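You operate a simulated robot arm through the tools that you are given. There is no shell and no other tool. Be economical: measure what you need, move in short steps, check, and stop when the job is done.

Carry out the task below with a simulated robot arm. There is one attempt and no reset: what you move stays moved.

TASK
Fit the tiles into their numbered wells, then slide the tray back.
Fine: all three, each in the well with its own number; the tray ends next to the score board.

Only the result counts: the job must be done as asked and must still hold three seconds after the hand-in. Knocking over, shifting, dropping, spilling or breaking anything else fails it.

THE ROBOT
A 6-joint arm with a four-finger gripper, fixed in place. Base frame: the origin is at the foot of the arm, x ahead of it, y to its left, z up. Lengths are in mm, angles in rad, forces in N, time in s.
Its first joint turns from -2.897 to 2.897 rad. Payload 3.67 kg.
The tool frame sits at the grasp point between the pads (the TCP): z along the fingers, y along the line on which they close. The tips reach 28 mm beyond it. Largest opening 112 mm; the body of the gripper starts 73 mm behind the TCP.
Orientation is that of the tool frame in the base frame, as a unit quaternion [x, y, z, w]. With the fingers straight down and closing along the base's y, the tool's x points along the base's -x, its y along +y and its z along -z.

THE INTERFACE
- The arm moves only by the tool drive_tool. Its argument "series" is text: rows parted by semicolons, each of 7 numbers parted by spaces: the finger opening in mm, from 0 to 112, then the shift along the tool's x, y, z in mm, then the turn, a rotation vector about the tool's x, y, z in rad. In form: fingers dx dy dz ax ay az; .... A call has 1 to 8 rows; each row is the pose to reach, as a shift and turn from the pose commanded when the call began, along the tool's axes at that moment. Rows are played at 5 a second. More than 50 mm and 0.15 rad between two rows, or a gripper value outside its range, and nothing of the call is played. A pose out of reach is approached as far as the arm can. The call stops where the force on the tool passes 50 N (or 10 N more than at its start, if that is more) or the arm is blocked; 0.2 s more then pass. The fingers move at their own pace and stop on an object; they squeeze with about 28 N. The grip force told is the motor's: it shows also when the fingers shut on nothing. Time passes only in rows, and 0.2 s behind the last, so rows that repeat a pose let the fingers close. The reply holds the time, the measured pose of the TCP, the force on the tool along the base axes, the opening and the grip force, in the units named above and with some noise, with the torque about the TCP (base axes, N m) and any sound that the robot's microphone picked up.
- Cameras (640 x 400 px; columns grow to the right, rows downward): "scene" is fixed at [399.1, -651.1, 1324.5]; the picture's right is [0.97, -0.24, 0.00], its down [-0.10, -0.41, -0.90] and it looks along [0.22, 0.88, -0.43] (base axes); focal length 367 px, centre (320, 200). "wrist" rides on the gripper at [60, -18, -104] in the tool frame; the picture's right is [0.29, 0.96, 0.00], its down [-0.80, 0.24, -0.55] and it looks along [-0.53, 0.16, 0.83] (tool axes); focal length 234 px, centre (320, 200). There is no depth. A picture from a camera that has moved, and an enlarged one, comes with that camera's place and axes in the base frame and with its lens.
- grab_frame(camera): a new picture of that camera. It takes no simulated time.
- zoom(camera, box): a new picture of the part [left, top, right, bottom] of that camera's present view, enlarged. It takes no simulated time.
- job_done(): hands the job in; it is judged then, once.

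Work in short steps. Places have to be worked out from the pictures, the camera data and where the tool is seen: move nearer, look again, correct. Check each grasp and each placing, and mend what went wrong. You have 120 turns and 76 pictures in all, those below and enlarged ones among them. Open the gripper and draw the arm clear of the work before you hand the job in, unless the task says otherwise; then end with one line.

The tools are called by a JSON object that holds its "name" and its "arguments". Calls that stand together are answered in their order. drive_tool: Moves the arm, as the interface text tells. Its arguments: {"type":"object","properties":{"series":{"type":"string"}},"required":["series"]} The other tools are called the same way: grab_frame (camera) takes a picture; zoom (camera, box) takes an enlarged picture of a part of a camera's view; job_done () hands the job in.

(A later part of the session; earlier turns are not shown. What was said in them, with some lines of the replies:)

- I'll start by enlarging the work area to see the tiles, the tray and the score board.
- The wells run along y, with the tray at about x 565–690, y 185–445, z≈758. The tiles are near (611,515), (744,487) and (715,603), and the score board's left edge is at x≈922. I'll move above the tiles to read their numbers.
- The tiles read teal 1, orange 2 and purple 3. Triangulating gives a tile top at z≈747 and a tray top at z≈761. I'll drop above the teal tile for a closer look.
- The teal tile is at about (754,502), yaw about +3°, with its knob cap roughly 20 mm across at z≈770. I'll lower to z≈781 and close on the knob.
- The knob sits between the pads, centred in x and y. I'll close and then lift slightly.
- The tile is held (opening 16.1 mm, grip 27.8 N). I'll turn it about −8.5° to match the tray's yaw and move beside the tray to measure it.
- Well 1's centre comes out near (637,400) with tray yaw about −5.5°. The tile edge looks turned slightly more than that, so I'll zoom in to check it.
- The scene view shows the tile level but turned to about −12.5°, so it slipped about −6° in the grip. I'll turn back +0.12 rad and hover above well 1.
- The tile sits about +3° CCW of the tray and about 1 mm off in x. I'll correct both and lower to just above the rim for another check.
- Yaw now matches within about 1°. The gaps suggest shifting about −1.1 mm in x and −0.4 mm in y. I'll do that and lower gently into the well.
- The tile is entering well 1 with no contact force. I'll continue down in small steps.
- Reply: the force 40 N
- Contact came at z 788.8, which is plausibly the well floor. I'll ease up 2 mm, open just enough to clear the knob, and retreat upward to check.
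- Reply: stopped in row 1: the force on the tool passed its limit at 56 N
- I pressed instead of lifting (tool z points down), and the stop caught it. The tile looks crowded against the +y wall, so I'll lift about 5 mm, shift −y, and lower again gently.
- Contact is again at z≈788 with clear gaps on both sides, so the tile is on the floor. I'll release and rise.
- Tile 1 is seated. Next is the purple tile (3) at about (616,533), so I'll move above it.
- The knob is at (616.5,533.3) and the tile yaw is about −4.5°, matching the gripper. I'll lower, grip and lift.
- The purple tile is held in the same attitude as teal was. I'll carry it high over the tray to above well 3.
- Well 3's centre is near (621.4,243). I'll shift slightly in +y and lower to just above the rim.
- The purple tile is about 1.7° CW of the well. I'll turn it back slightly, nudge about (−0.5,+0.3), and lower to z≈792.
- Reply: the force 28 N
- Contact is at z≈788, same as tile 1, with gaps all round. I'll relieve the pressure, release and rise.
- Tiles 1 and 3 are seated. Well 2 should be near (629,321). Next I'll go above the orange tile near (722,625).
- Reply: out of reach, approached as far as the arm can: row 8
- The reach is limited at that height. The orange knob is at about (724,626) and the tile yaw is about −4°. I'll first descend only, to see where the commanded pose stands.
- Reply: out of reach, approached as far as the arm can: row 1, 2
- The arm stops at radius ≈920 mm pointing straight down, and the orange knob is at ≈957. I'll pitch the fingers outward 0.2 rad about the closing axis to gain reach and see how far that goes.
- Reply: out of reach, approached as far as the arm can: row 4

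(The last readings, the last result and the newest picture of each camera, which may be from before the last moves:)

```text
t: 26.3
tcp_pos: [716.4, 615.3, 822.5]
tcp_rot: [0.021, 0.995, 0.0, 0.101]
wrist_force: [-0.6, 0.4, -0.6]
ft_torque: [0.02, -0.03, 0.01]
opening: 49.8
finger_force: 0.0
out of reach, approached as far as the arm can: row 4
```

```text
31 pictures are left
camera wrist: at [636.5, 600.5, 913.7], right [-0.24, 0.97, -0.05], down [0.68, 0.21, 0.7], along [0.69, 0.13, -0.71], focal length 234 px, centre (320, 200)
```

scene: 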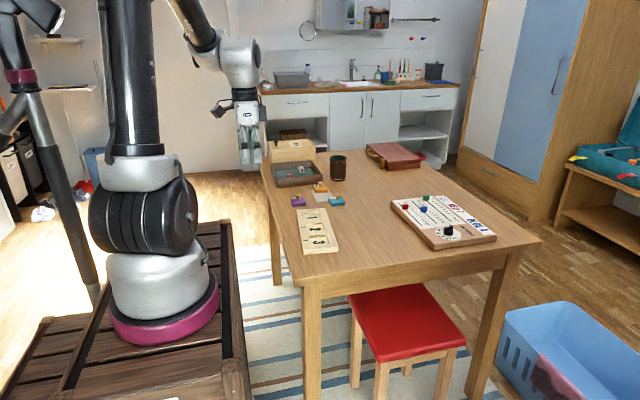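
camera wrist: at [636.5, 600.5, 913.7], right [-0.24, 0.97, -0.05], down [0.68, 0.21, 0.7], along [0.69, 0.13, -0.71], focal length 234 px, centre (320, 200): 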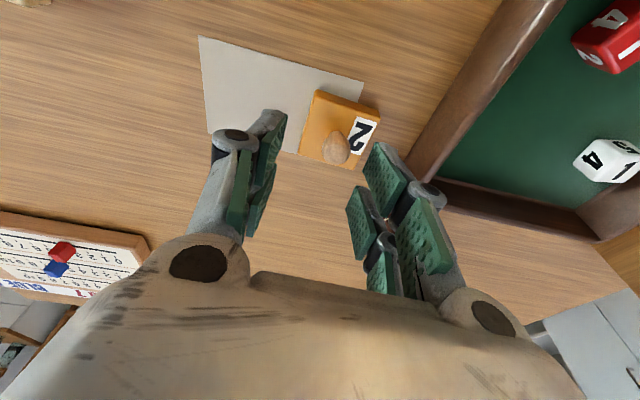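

The tilt works and radius 944 was reached. Tilting to 0.32 rad should cover it, and since this is pure pitch about the closing axis the tile stays level if I place it at the same tilt. The knob is at about (723.5,625.5).

{"name": "drive_tool", "arguments": {"series": "42 0 0 0 0 -0.12 0;42 -2 10.3 0.4 0 -0.12 0;42 -2 10.3 0.4 0 -0.12 0"}}

{"name": "zoom", "arguments": {"camera": "wrist", "box": [240, 60, 440, 220]}}

```text
t: 27.1
tcp_pos: [718.4, 625.5, 824.5]
tcp_rot: [0.022, 0.987, -0.001, 0.16]
wrist_force: [-0.3, 0.1, 0.5]
ft_torque: [-0.01, 0.03, 0.0]
opening: 42.2
finger_force: 0.1
```

```text
2.50 times, centred on (340, 140) of wrist
camera zoom: at [628.8, 611.0, 904.3], right [-0.23, 0.97, -0.09], down [0.59, 0.21, 0.78], along [0.77, 0.13, -0.62], focal length 585 px, centre (270, 350)
```

zoom: 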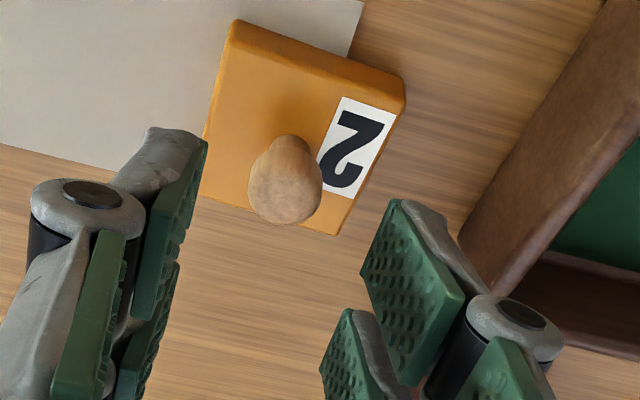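

The pose is reached and the knob is centred. I'll descend vertically to z≈785 and check before closing.

{"name": "drive_tool", "arguments": {"series": "42 6.2 0.3 18.7 0 0 0;42 12.4 0.5 37.5 0 0 0"}}

{"name": "zoom", "arguments": {"camera": "scene", "box": [290, 140, 370, 210]}}

{"name": "zoom", "arguments": {"camera": "wrist", "box": [240, 60, 440, 220]}}

```text
t: 27.7
tcp_pos: [718.6, 627.4, 786.9]
tcp_rot: [0.022, 0.987, 0.0, 0.16]
wrist_force: [-1.7, -1.8, 16.4]
ft_torque: [-0.29, 0.33, -0.09]
opening: 43.1
finger_force: 1.4
```

```text
5.71 times, centred on (330, 175) of scene
camera zoom: at [399.1, -651.1, 1324.5], right [0.97, -0.24, 0.0], down [-0.1, -0.41, -0.9], along [0.22, 0.88, -0.43], focal length 2097 px, centre (263, 343)
```

zoom: 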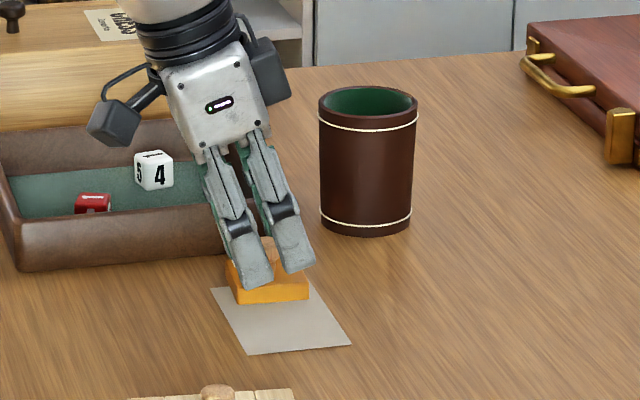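

```text
2.50 times, centred on (340, 140) of wrist
camera zoom: at [628.7, 612.1, 867.1], right [-0.23, 0.97, -0.08], down [0.59, 0.21, 0.78], along [0.77, 0.13, -0.62], focal length 585 px, centre (270, 350)
```

zoom: 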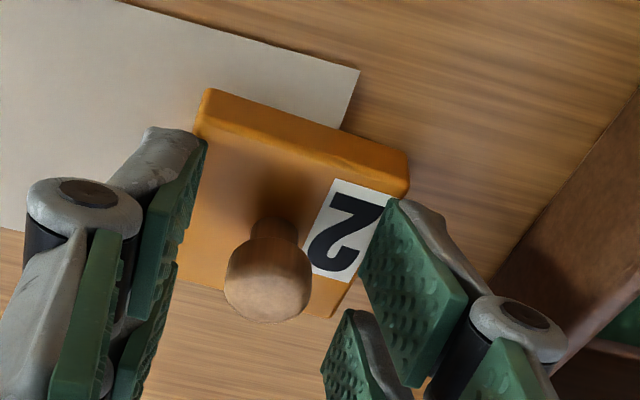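

The tips touched the tile top (16 N). I'll raise 4 mm and close on the knob.

{"name": "drive_tool", "arguments": {"series": "42 -1.3 -1 -3.8 0 0 0;10 -1.3 -1 -3.8 0 0 0;10 -1.3 -1 -3.8 0 0 0;10 -1.3 -1 -3.8 0 0 0"}}

{"name": "zoom", "arguments": {"camera": "wrist", "box": [240, 60, 440, 220]}}

```text
t: 28.7
tcp_pos: [718.3, 626.4, 787.8]
tcp_rot: [0.021, 0.987, -0.002, 0.16]
wrist_force: [1.1, 0.4, 3.8]
ft_torque: [-0.01, 0.06, -0.04]
opening: 17.3
finger_force: 28.3
```

```text
2.50 times, centred on (340, 140) of wrist
camera zoom: at [629.0, 610.3, 868.3], right [-0.23, 0.97, -0.09], down [0.59, 0.21, 0.78], along [0.77, 0.13, -0.62], focal length 585 px, centre (270, 350)
```

zoom: 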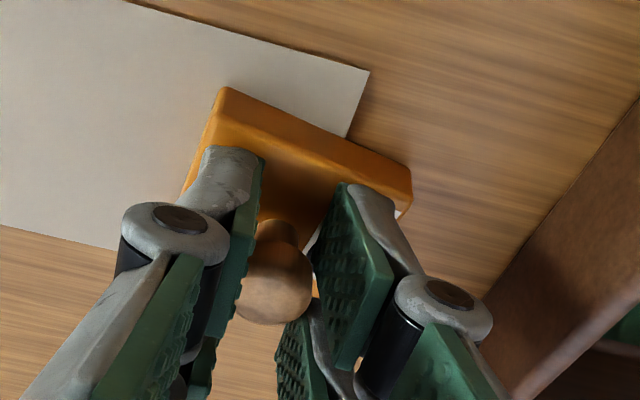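

Gripped at 17.3 mm. I'll lift about 30 mm vertically and check how the tile hangs.

{"name": "drive_tool", "arguments": {"series": "10 -3.1 0 -9.5 0 0 0;10 -9.4 0 -28.5 0 0 0;10 -9.4 0 -28.5 0 0 0"}}

{"name": "zoom", "arguments": {"camera": "wrist", "box": [240, 60, 440, 220]}}

{"name": "zoom", "arguments": {"camera": "scene", "box": [295, 145, 355, 195]}}

```text
t: 29.5
tcp_pos: [717.8, 625.8, 818.1]
tcp_rot: [0.021, 0.987, -0.001, 0.16]
wrist_force: [0.6, 0.5, 0.1]
ft_torque: [0.03, -0.01, 0.01]
opening: 16.3
finger_force: 28.4
```

```text
2.50 times, centred on (340, 140) of wrist
camera zoom: at [628.9, 610.2, 898.6], right [-0.23, 0.97, -0.09], down [0.59, 0.21, 0.78], along [0.77, 0.13, -0.62], focal length 585 px, centre (270, 350)
```

zoom: 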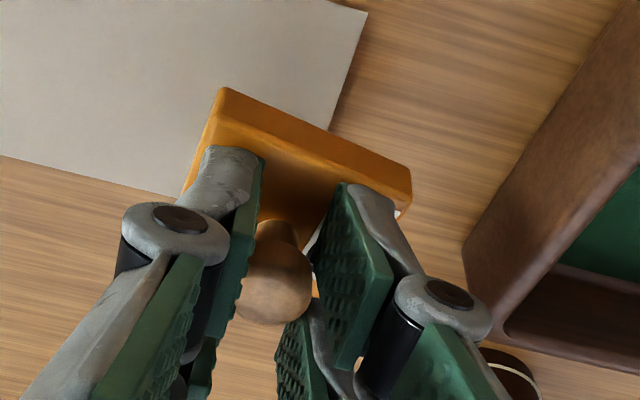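

```text
8.00 times, centred on (325, 170) of scene
camera zoom: at [399.1, -651.1, 1324.5], right [0.97, -0.24, 0.0], down [-0.1, -0.41, -0.9], along [0.22, 0.88, -0.43], focal length 2935 px, centre (280, 440)
```

zoom: 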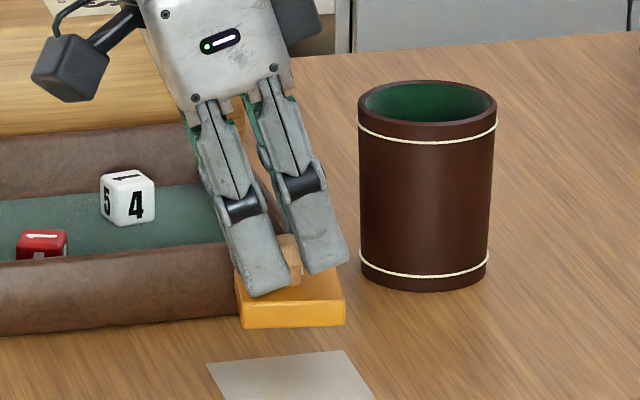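

The tile is level and held, at yaw about −8°. I'll carry it at the same tilt to above well 2, rotating about +3° and rising on the way to clear the teal knob.

{"name": "drive_tool", "arguments": {"series": "10 5.9 -38.6 -14.6 0 0 0;10 11.9 -77.1 -29.2 0 0 0;10 17.8 -115.7 -43.9 -0.009 0 -0.026;10 26.3 -154.3 -50.9 -0.0173 0 -0.0522;10 36 -192.8 -54.1 -0.0173 0 -0.0522;10 45.7 -231.4 -57.4 -0.0173 0 -0.0522;10 55.4 -270 -60.6 -0.0173 0 -0.0522;10 65.1 -308.5 -63.8 -0.0173 0 -0.0522"}}

{"name": "grab_frame", "arguments": {"camera": "wrist"}}

```text
t: 31.3
tcp_pos: [623.3, 321.4, 855.8]
tcp_rot: [-0.007, 0.987, 0.004, 0.16]
wrist_force: [-0.9, 0.7, -0.6]
ft_torque: [-0.02, -0.02, -0.01]
opening: 16.8
finger_force: 27.8
```

```text
24 pictures are left
camera wrist: at [534.7, 301.5, 937.7], right [-0.29, 0.95, -0.09], down [0.58, 0.24, 0.78], along [0.76, 0.17, -0.62], focal length 234 px, centre (320, 200)
```

wrist: 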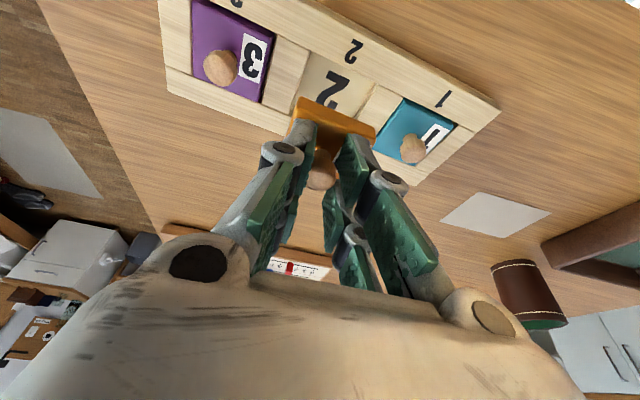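

{"name": "drive_tool", "arguments": {"series": "10 7 0 21 0 0 0;10 13.8 0 41.8 0 0 0;10 13.8 0 41.8 0 0 0"}}

{"name": "zoom", "arguments": {"camera": "wrist", "box": [250, 50, 410, 180]}}

{"name": "zoom", "arguments": {"camera": "scene", "box": [290, 190, 350, 240]}}

```text
t: 32.1
tcp_pos: [624.3, 320.6, 812.0]
tcp_rot: [-0.005, 0.987, 0.002, 0.16]
wrist_force: [0.0, -0.4, -0.3]
ft_torque: [0.01, 0.0, -0.03]
opening: 16.6
finger_force: 28.3
```

```text
3.08 times, centred on (330, 115) of wrist
camera zoom: at [534.9, 300.9, 893.4], right [-0.28, 0.95, -0.09], down [0.58, 0.24, 0.78], along [0.76, 0.17, -0.62], focal length 720 px, centre (289, 462)
```

zoom: 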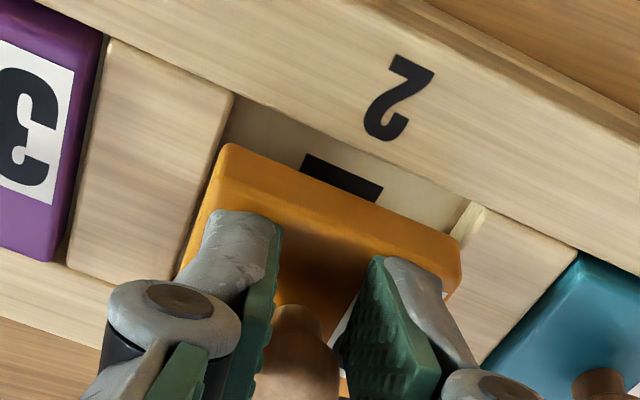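

```text
8.00 times, centred on (320, 215) of scene
camera zoom: at [399.1, -651.1, 1324.5], right [0.97, -0.24, 0.0], down [-0.1, -0.41, -0.9], along [0.22, 0.88, -0.43], focal length 2935 px, centre (320, 80)
```

zoom: 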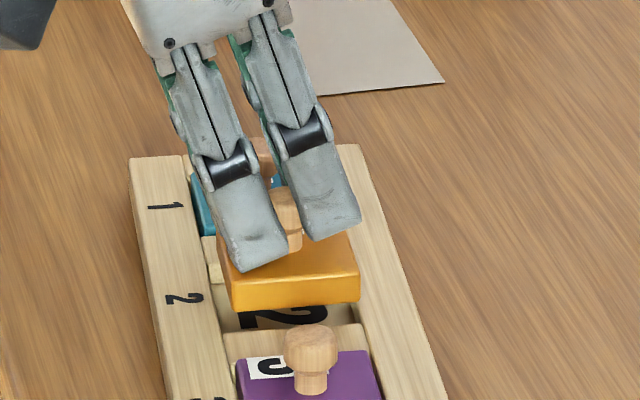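

The yaw looks right in the scene view. The wrist view suggests about +1 mm in y, so I'll shift and lower to about z 800 in small steps.

{"name": "drive_tool", "arguments": {"series": "10 0.3 0.9 0 0 0 0;10 1.9 0.9 4.7 0 0 0;10 3.1 0.9 8.5 0 0 0;10 4.1 0.9 11.4 0 0 0"}}

{"name": "zoom", "arguments": {"camera": "wrist", "box": [250, 50, 410, 180]}}

{"name": "zoom", "arguments": {"camera": "scene", "box": [290, 190, 350, 240]}}

```text
t: 33.1
tcp_pos: [622.6, 322.5, 800.5]
tcp_rot: [-0.006, 0.987, 0.003, 0.159]
wrist_force: [0.3, 0.3, -0.6]
ft_torque: [0.0, 0.02, -0.01]
opening: 16.8
finger_force: 28.0
```

```text
3.08 times, centred on (330, 115) of wrist
camera zoom: at [534.2, 302.0, 881.4], right [-0.28, 0.95, -0.09], down [0.58, 0.24, 0.78], along [0.76, 0.17, -0.62], focal length 720 px, centre (289, 462)
```

zoom: 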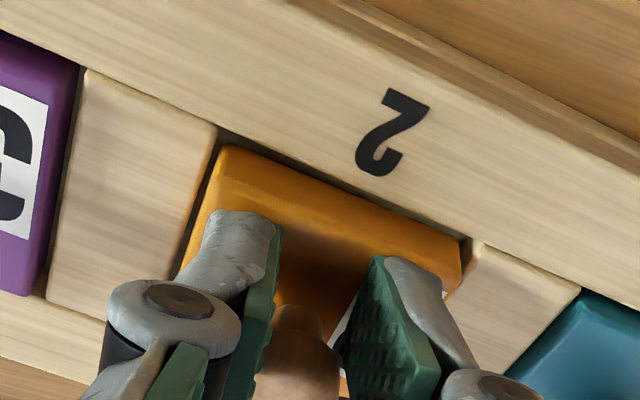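

```text
8.00 times, centred on (320, 215) of scene
camera zoom: at [399.1, -651.1, 1324.5], right [0.97, -0.24, 0.0], down [-0.1, -0.41, -0.9], along [0.22, 0.88, -0.43], focal length 2935 px, centre (320, 80)
```

zoom: 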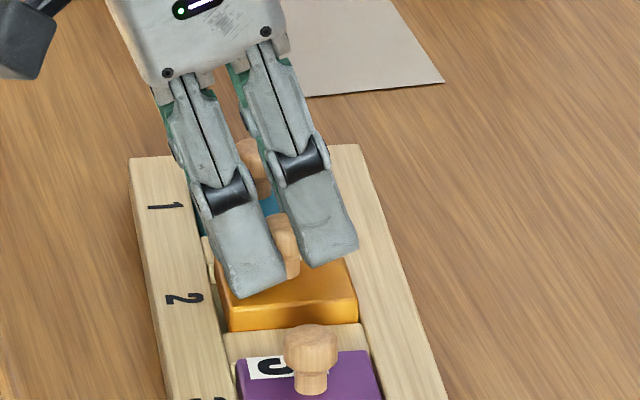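

It's aligned and entering without contact, so I'll continue down.

{"name": "drive_tool", "arguments": {"series": "10 0.6 0 1.9 0 0 0;10 1.2 0 3.8 0 0 0;10 1.6 0 5 0 0 0"}}

{"name": "zoom", "arguments": {"camera": "wrist", "box": [250, 50, 410, 180]}}

```text
t: 33.9
tcp_pos: [623.5, 321.6, 795.8]
tcp_rot: [-0.005, 0.987, 0.001, 0.16]
wrist_force: [-0.4, 0.0, 2.0]
ft_torque: [0.02, 0.05, 0.0]
opening: 16.7
finger_force: 28.6
```

```text
3.08 times, centred on (330, 115) of wrist
camera zoom: at [534.5, 301.8, 876.4], right [-0.28, 0.95, -0.09], down [0.58, 0.24, 0.78], along [0.76, 0.17, -0.62], focal length 720 px, centre (289, 462)
```

zoom: 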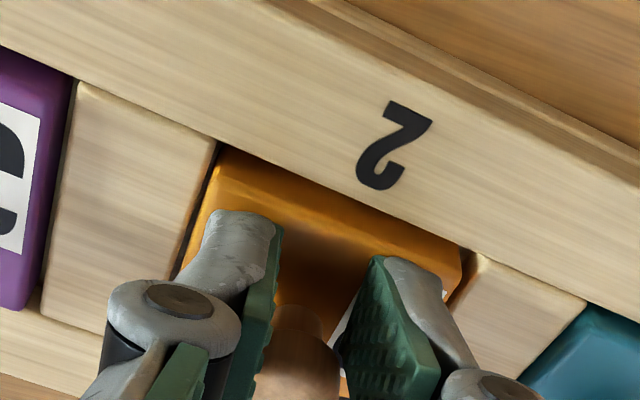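

Contact is just starting at the expected seat height. I'll go 1.2 mm lower, release, and rise.

{"name": "drive_tool", "arguments": {"series": "10 0.4 0 1.2 0 0 0;32 0.2 0 0.6 0 0 0;32 0.2 0 0.6 0 0 0;32 -4 0 -12 0 0 0;32 -15 0 -46 0 0 0;50 -31 0 -90 0 0 0"}}

{"name": "zoom", "arguments": {"camera": "scene", "box": [270, 170, 370, 260]}}

{"name": "grab_frame", "arguments": {"camera": "wrist"}}

```text
t: 35.3
tcp_pos: [625.5, 322.4, 890.6]
tcp_rot: [-0.006, 0.987, 0.003, 0.16]
wrist_force: [0.5, -0.1, 0.2]
ft_torque: [0.03, 0.01, -0.01]
opening: 50.1
finger_force: 0.1
```

```text
4.44 times, centred on (320, 215) of scene
camera zoom: at [399.1, -651.1, 1324.5], right [0.97, -0.24, 0.0], down [-0.1, -0.41, -0.9], along [0.22, 0.88, -0.43], focal length 1631 px, centre (320, 133)
```

zoom: 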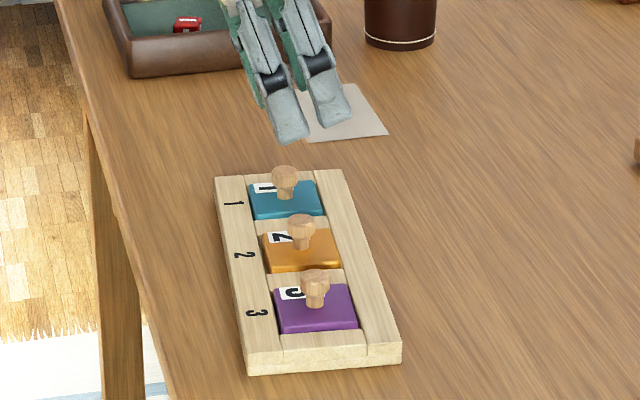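

```text
17 pictures are left
camera wrist: at [536.3, 301.8, 971.7], right [-0.28, 0.95, -0.09], down [0.58, 0.24, 0.78], along [0.76, 0.17, -0.62], focal length 234 px, centre (320, 200)
```

wrist: 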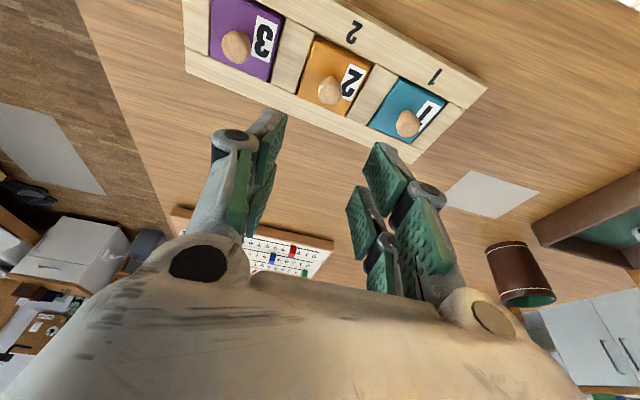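

All three tiles are seated in their own wells. For the slide I'll set the gripper upright, fully open, and push the tray's −x edge with both fingers as a stable two-point pusher. First I'll untilt.

{"name": "drive_tool", "arguments": {"series": "80 0 0 0 0 0.11 0;112 0 0 0 0 0.22 0;112 0 0 0 0 0.322 0;112 0 0 0 0 0.322 0"}}

```text
t: 36.3
tcp_pos: [624.4, 322.3, 890.6]
tcp_rot: [-0.006, 1.0, 0.001, -0.001]
wrist_force: [0.1, -0.6, -0.3]
ft_torque: [-0.02, 0.03, 0.01]
opening: 111.6
finger_force: 0.2
```

{"name": "drive_tool", "arguments": {"series": "112 46 0 0 0 0 0.006;112 92 0 0 0 0 0.012;112 92 0 40 0 0 0.012;112 92 0 80 0 0 0.012;112 92 0 108 0 0 0.012"}}

{"name": "grab_frame", "arguments": {"camera": "wrist"}}

{"name": "zoom", "arguments": {"camera": "scene", "box": [260, 170, 360, 260]}}

```text
t: 37.5
tcp_pos: [531.6, 320.3, 782.4]
tcp_rot: [0.0, 1.0, 0.001, 0.0]
wrist_force: [-0.6, 0.4, 0.2]
ft_torque: [0.02, -0.03, 0.01]
opening: 112.2
finger_force: 0.0
```

```text
16 pictures are left
camera wrist: at [471.9, 301.5, 887.5], right [-0.29, 0.96, 0.0], down [0.8, 0.24, 0.55], along [0.53, 0.16, -0.83], focal length 234 px, centre (320, 200)
```

wrist: 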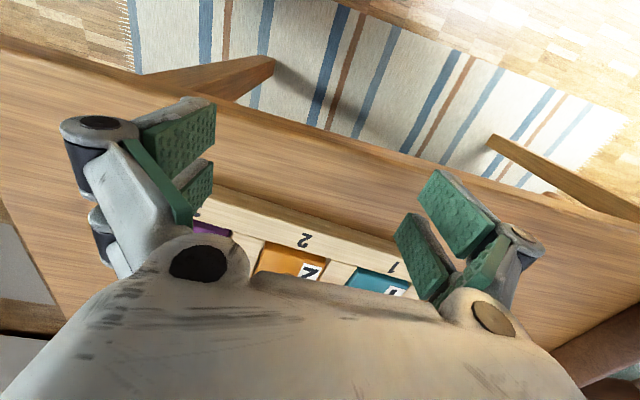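

```text
4.44 times, centred on (310, 215) of scene
camera zoom: at [399.1, -651.1, 1324.5], right [0.97, -0.24, 0.0], down [-0.1, -0.41, -0.9], along [0.22, 0.88, -0.43], focal length 1631 px, centre (364, 133)
```

zoom: 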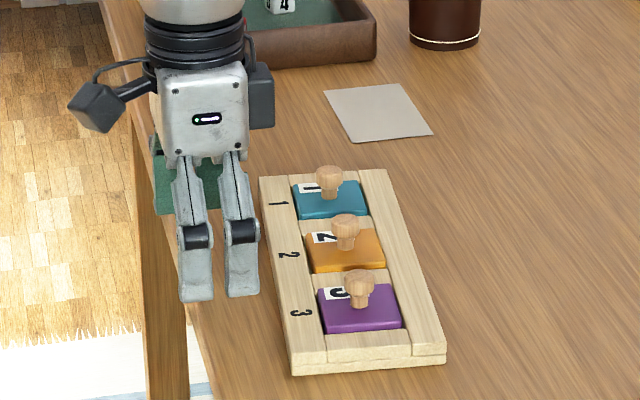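

The fingers span about ±26 mm in x (two prongs each) and don't touch the tray yet. I'll lower 7 mm so the tips overlap the tray side, then start a gentle push.

{"name": "drive_tool", "arguments": {"series": "112 0 0 4 0 0 0;112 0 0 7 0 0 0;112 -5 0 7 0 0 0;112 -15 0 7 0 0 0;112 -25 0 7 0 0 0;112 -35 0 7 0 0 0"}}

{"name": "grab_frame", "arguments": {"camera": "scene"}}

```text
t: 38.9
tcp_pos: [566.7, 321.3, 776.6]
tcp_rot: [0.0, 1.0, 0.001, -0.002]
wrist_force: [-0.1, 0.3, -0.3]
ft_torque: [0.02, 0.05, 0.0]
opening: 112.2
finger_force: 0.0
```

```text
14 pictures are left
```

scene: 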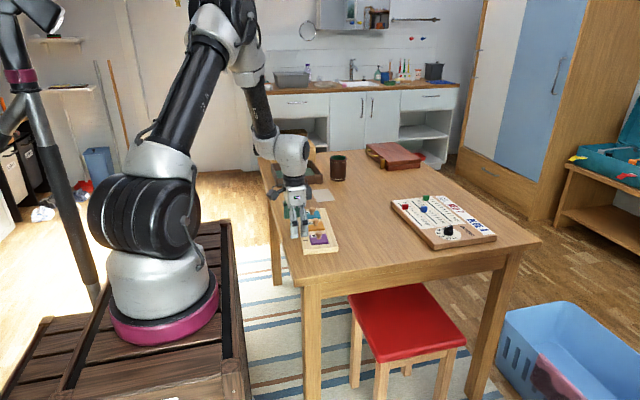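

{"name": "zoom", "arguments": {"camera": "scene", "box": [270, 180, 360, 260]}}

```text
5.00 times, centred on (315, 220) of scene
camera zoom: at [399.1, -651.1, 1324.5], right [0.97, -0.24, 0.0], down [-0.1, -0.41, -0.9], along [0.22, 0.88, -0.43], focal length 1835 px, centre (345, 100)
```

zoom: 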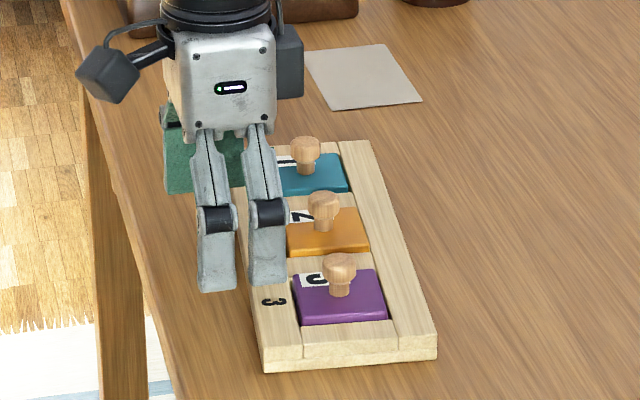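

The tips retract when fully open, so they are hovering above the rail and the tray hasn't moved. I'll lift, back off, narrow the opening to 50 mm (tips ≈28 mm below the TCP there), and come down again beside the tray.

{"name": "drive_tool", "arguments": {"series": "112 0 0 -25 0 0 0;80 25 0 -25 0 0 0;50 48 0 -25 0 0 0;50 48 0 -10 0 0 0;50 48 0 0 0 0 0;50 48 0 1 0 0 0"}}

{"name": "zoom", "arguments": {"camera": "scene", "box": [260, 180, 350, 260]}}

```text
t: 40.3
tcp_pos: [518.7, 321.5, 775.3]
tcp_rot: [0.0, 1.0, 0.002, -0.001]
wrist_force: [0.1, 0.9, 0.2]
ft_torque: [-0.03, -0.02, 0.01]
opening: 49.7
finger_force: 0.1
```

```text
5.00 times, centred on (305, 220) of scene
camera zoom: at [399.1, -651.1, 1324.5], right [0.97, -0.24, 0.0], down [-0.1, -0.41, -0.9], along [0.22, 0.88, -0.43], focal length 1835 px, centre (395, 100)
```

zoom: 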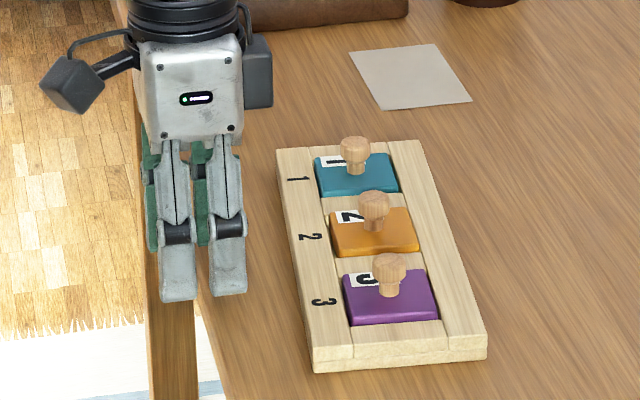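

The tips are now at roughly z 747–753. I'll move forward a bit, lower 3.5 mm watching the force, then begin the push.

{"name": "drive_tool", "arguments": {"series": "50 -8 0 0 0 0 0;50 -8 0 2 0 0 0;50 -8 0 3.5 0 0 0;50 -18 0 3.5 0 0 0;50 -26 0 3.5 0 0 0;50 -34 0 3.5 0 0 0;50 -42 0 3.5 0 0 0;50 -50 0 3.5 0 0 0"}}

{"name": "zoom", "arguments": {"camera": "scene", "box": [270, 180, 360, 260]}}

```text
t: 42.1
tcp_pos: [569.3, 320.3, 770.2]
tcp_rot: [0.0, 1.0, 0.001, -0.001]
wrist_force: [-2.1, 0.1, 0.0]
ft_torque: [-0.01, 0.07, -0.05]
opening: 50.2
finger_force: 0.0
```

```text
5.00 times, centred on (315, 220) of scene
camera zoom: at [399.1, -651.1, 1324.5], right [0.97, -0.24, 0.0], down [-0.1, -0.41, -0.9], along [0.22, 0.88, -0.43], focal length 1835 px, centre (345, 100)
```

zoom: 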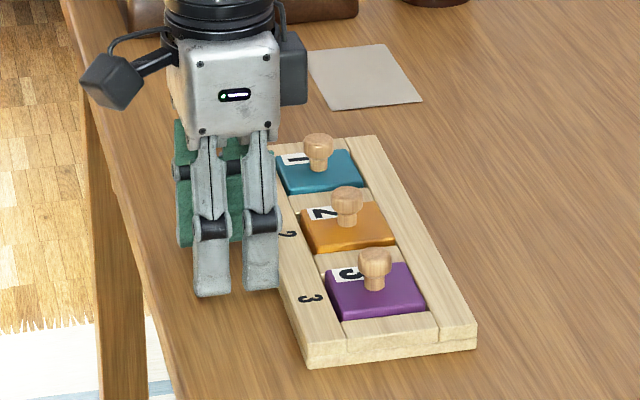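

The push works and the tray has squared up to about 0° yaw. I'll continue in slow steps.

{"name": "drive_tool", "arguments": {"series": "50 -18 0 0 0 0 0;50 -36 0 0 0 0 0;50 -54 0 0 0 0 0;50 -72 0 0 0 0 0;50 -90 0 0 0 0 0;50 -108 0 0 0 0 0;50 -126 0 0 0 0 0;50 -144 0 0 0 0 0"}}

{"name": "zoom", "arguments": {"camera": "scene", "box": [310, 160, 510, 280]}}

{"name": "grab_frame", "arguments": {"camera": "wrist"}}

```text
t: 43.9
tcp_pos: [714.9, 321.1, 771.9]
tcp_rot: [-0.001, 1.0, 0.002, -0.001]
wrist_force: [-1.4, 0.0, 1.3]
ft_torque: [-0.08, -0.01, -0.03]
opening: 50.1
finger_force: 0.0
```

```text
3.20 times, centred on (410, 220) of scene
camera zoom: at [399.1, -651.1, 1324.5], right [0.97, -0.24, 0.0], down [-0.1, -0.41, -0.9], along [0.22, 0.88, -0.43], focal length 1174 px, centre (32, 136)
```

zoom: 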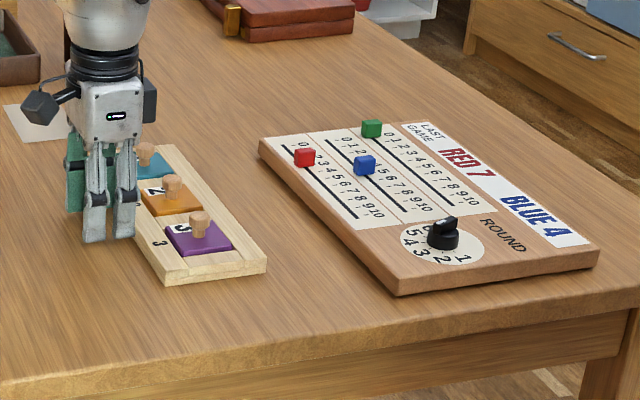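

```text
9 pictures are left
camera wrist: at [653.8, 302.4, 876.2], right [-0.29, 0.96, 0.0], down [0.8, 0.24, 0.55], along [0.53, 0.16, -0.83], focal length 234 px, centre (320, 200)
```

wrist: 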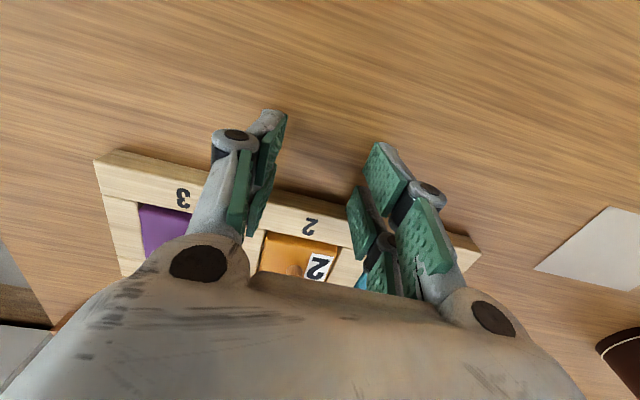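

The tray's +x edge is at about x 838 and the board's edge at about x 932, leaving a gap of roughly 90–98 mm. I'll push 62 mm more and look again.

{"name": "drive_tool", "arguments": {"series": "50 -14 0 0 0 0 0;50 -28 0 0 0 0 0;50 -40 0 0 0 0 0;50 -52 0 0 0 0 0;50 -62 0 0 0 0 0"}}

{"name": "zoom", "arguments": {"camera": "scene", "box": [330, 170, 450, 260]}}

```text
t: 45.1
tcp_pos: [774.1, 321.1, 771.5]
tcp_rot: [0.001, 1.0, 0.002, -0.001]
wrist_force: [-2.1, -0.5, -0.6]
ft_torque: [0.0, 0.04, -0.02]
opening: 50.0
finger_force: 0.2
```

```text
4.44 times, centred on (390, 215) of scene
camera zoom: at [399.1, -651.1, 1324.5], right [0.97, -0.24, 0.0], down [-0.1, -0.41, -0.9], along [0.22, 0.88, -0.43], focal length 1631 px, centre (9, 133)
```

zoom: 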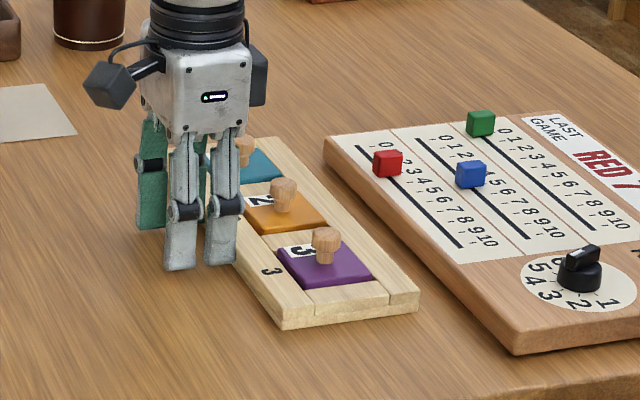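

The remaining gap is about 33 mm and the edges are parallel. I'll push 22 mm more.

{"name": "drive_tool", "arguments": {"series": "50 -8 0 0 0 0 0;50 -15 0 0 0 0 0;50 -22 0 0 0 0 0;50 -22 0 0 0 0 0"}}

{"name": "zoom", "arguments": {"camera": "scene", "box": [350, 170, 450, 250]}}

```text
t: 46.1
tcp_pos: [796.9, 321.9, 771.3]
tcp_rot: [0.0, 1.0, 0.001, 0.0]
wrist_force: [-0.3, 0.8, 0.6]
ft_torque: [0.04, -0.03, 0.03]
opening: 49.9
finger_force: 0.1
```

```text
5.00 times, centred on (400, 210) of scene
camera zoom: at [399.1, -651.1, 1324.5], right [0.97, -0.24, 0.0], down [-0.1, -0.41, -0.9], along [0.22, 0.88, -0.43], focal length 1835 px, centre (-80, 150)
```

zoom: 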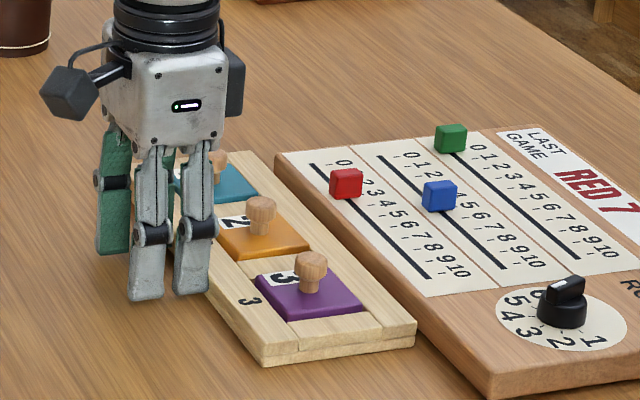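

The gap is about 13 mm at the near end and 19 mm at the far end. One more 5 mm push brings it snug without touching, then I'll back off and rise.

{"name": "drive_tool", "arguments": {"series": "50 -3 0 0 0 0 0;50 -5 0 0 0 0 0;50 -5 0 0 0 0 0;50 10 0 0 0 0 0;50 30 0 0 0 0 0;50 40 0 -45 0 0 0;50 45 0 -90 0 0 0"}}

{"name": "zoom", "arguments": {"camera": "scene", "box": [340, 165, 450, 250]}}

{"name": "grab_frame", "arguments": {"camera": "wrist"}}

```text
t: 47.7
tcp_pos: [750.9, 320.2, 860.2]
tcp_rot: [-0.001, 1.0, 0.001, 0.0]
wrist_force: [-0.2, 0.7, -1.2]
ft_torque: [-0.02, 0.07, -0.01]
opening: 50.2
finger_force: 0.1
```

```text
4.71 times, centred on (395, 208) of scene
camera zoom: at [399.1, -651.1, 1324.5], right [0.97, -0.24, 0.0], down [-0.1, -0.41, -0.9], along [0.22, 0.88, -0.43], focal length 1727 px, centre (-33, 165)
```

zoom: 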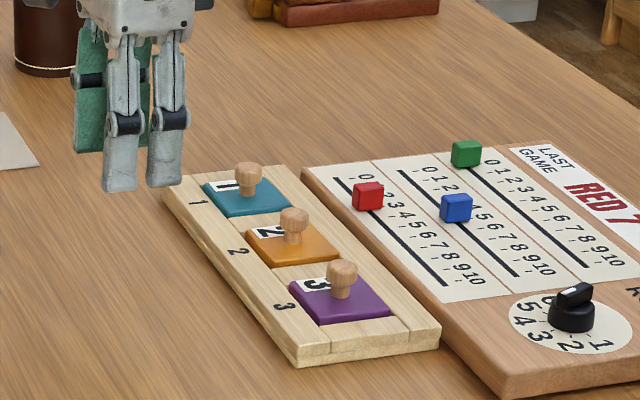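

```text
5 pictures are left
camera wrist: at [692.2, 301.5, 966.2], right [-0.29, 0.96, 0.0], down [0.8, 0.24, 0.55], along [0.53, 0.16, -0.83], focal length 234 px, centre (320, 200)
```

wrist: 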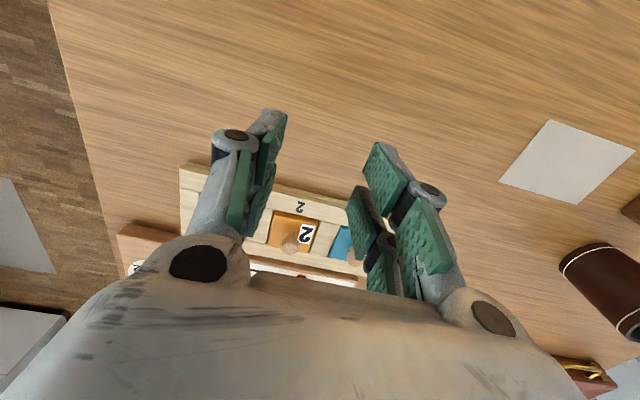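

The tray sits beside the score board, about 8–14 mm away and nearly parallel, with all tiles seated. I'll draw the arm clear.

{"name": "drive_tool", "arguments": {"series": "80 30 0 -30 0 0 0;112 60 0 -60 0 0 0;112 90 0 -90 0 0 0;112 120 0 -110 0 0 0;112 150 0 -120 0 0 0"}}

{"name": "grab_frame", "arguments": {"camera": "scene"}}

```text
t: 48.9
tcp_pos: [602.7, 321.2, 980.3]
tcp_rot: [0.001, 1.0, 0.0, -0.001]
wrist_force: [0.5, 0.2, -1.1]
ft_torque: [0.01, 0.04, 0.02]
opening: 111.9
finger_force: 0.0
```

```text
4 pictures are left
```

scene: 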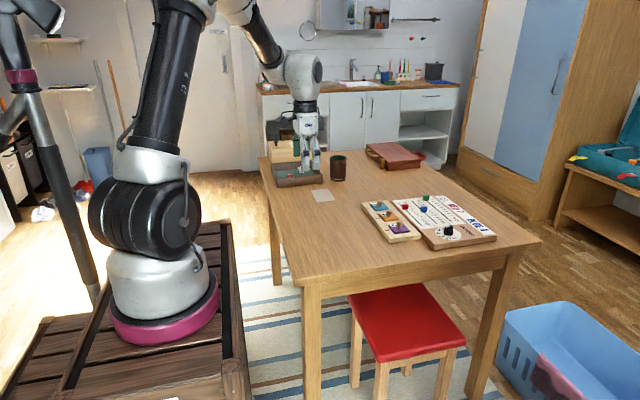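

The arm is clear and nothing else was disturbed, so I'm handing in.

{"name": "job_done", "arguments": {}}

```text
The job is handed in.
```

Tiles 1, 2 and 3 are each in the well with their own number, and the tray now sits about 8–14 mm from the score board without touching it; nothing else looked disturbed in the last picture.
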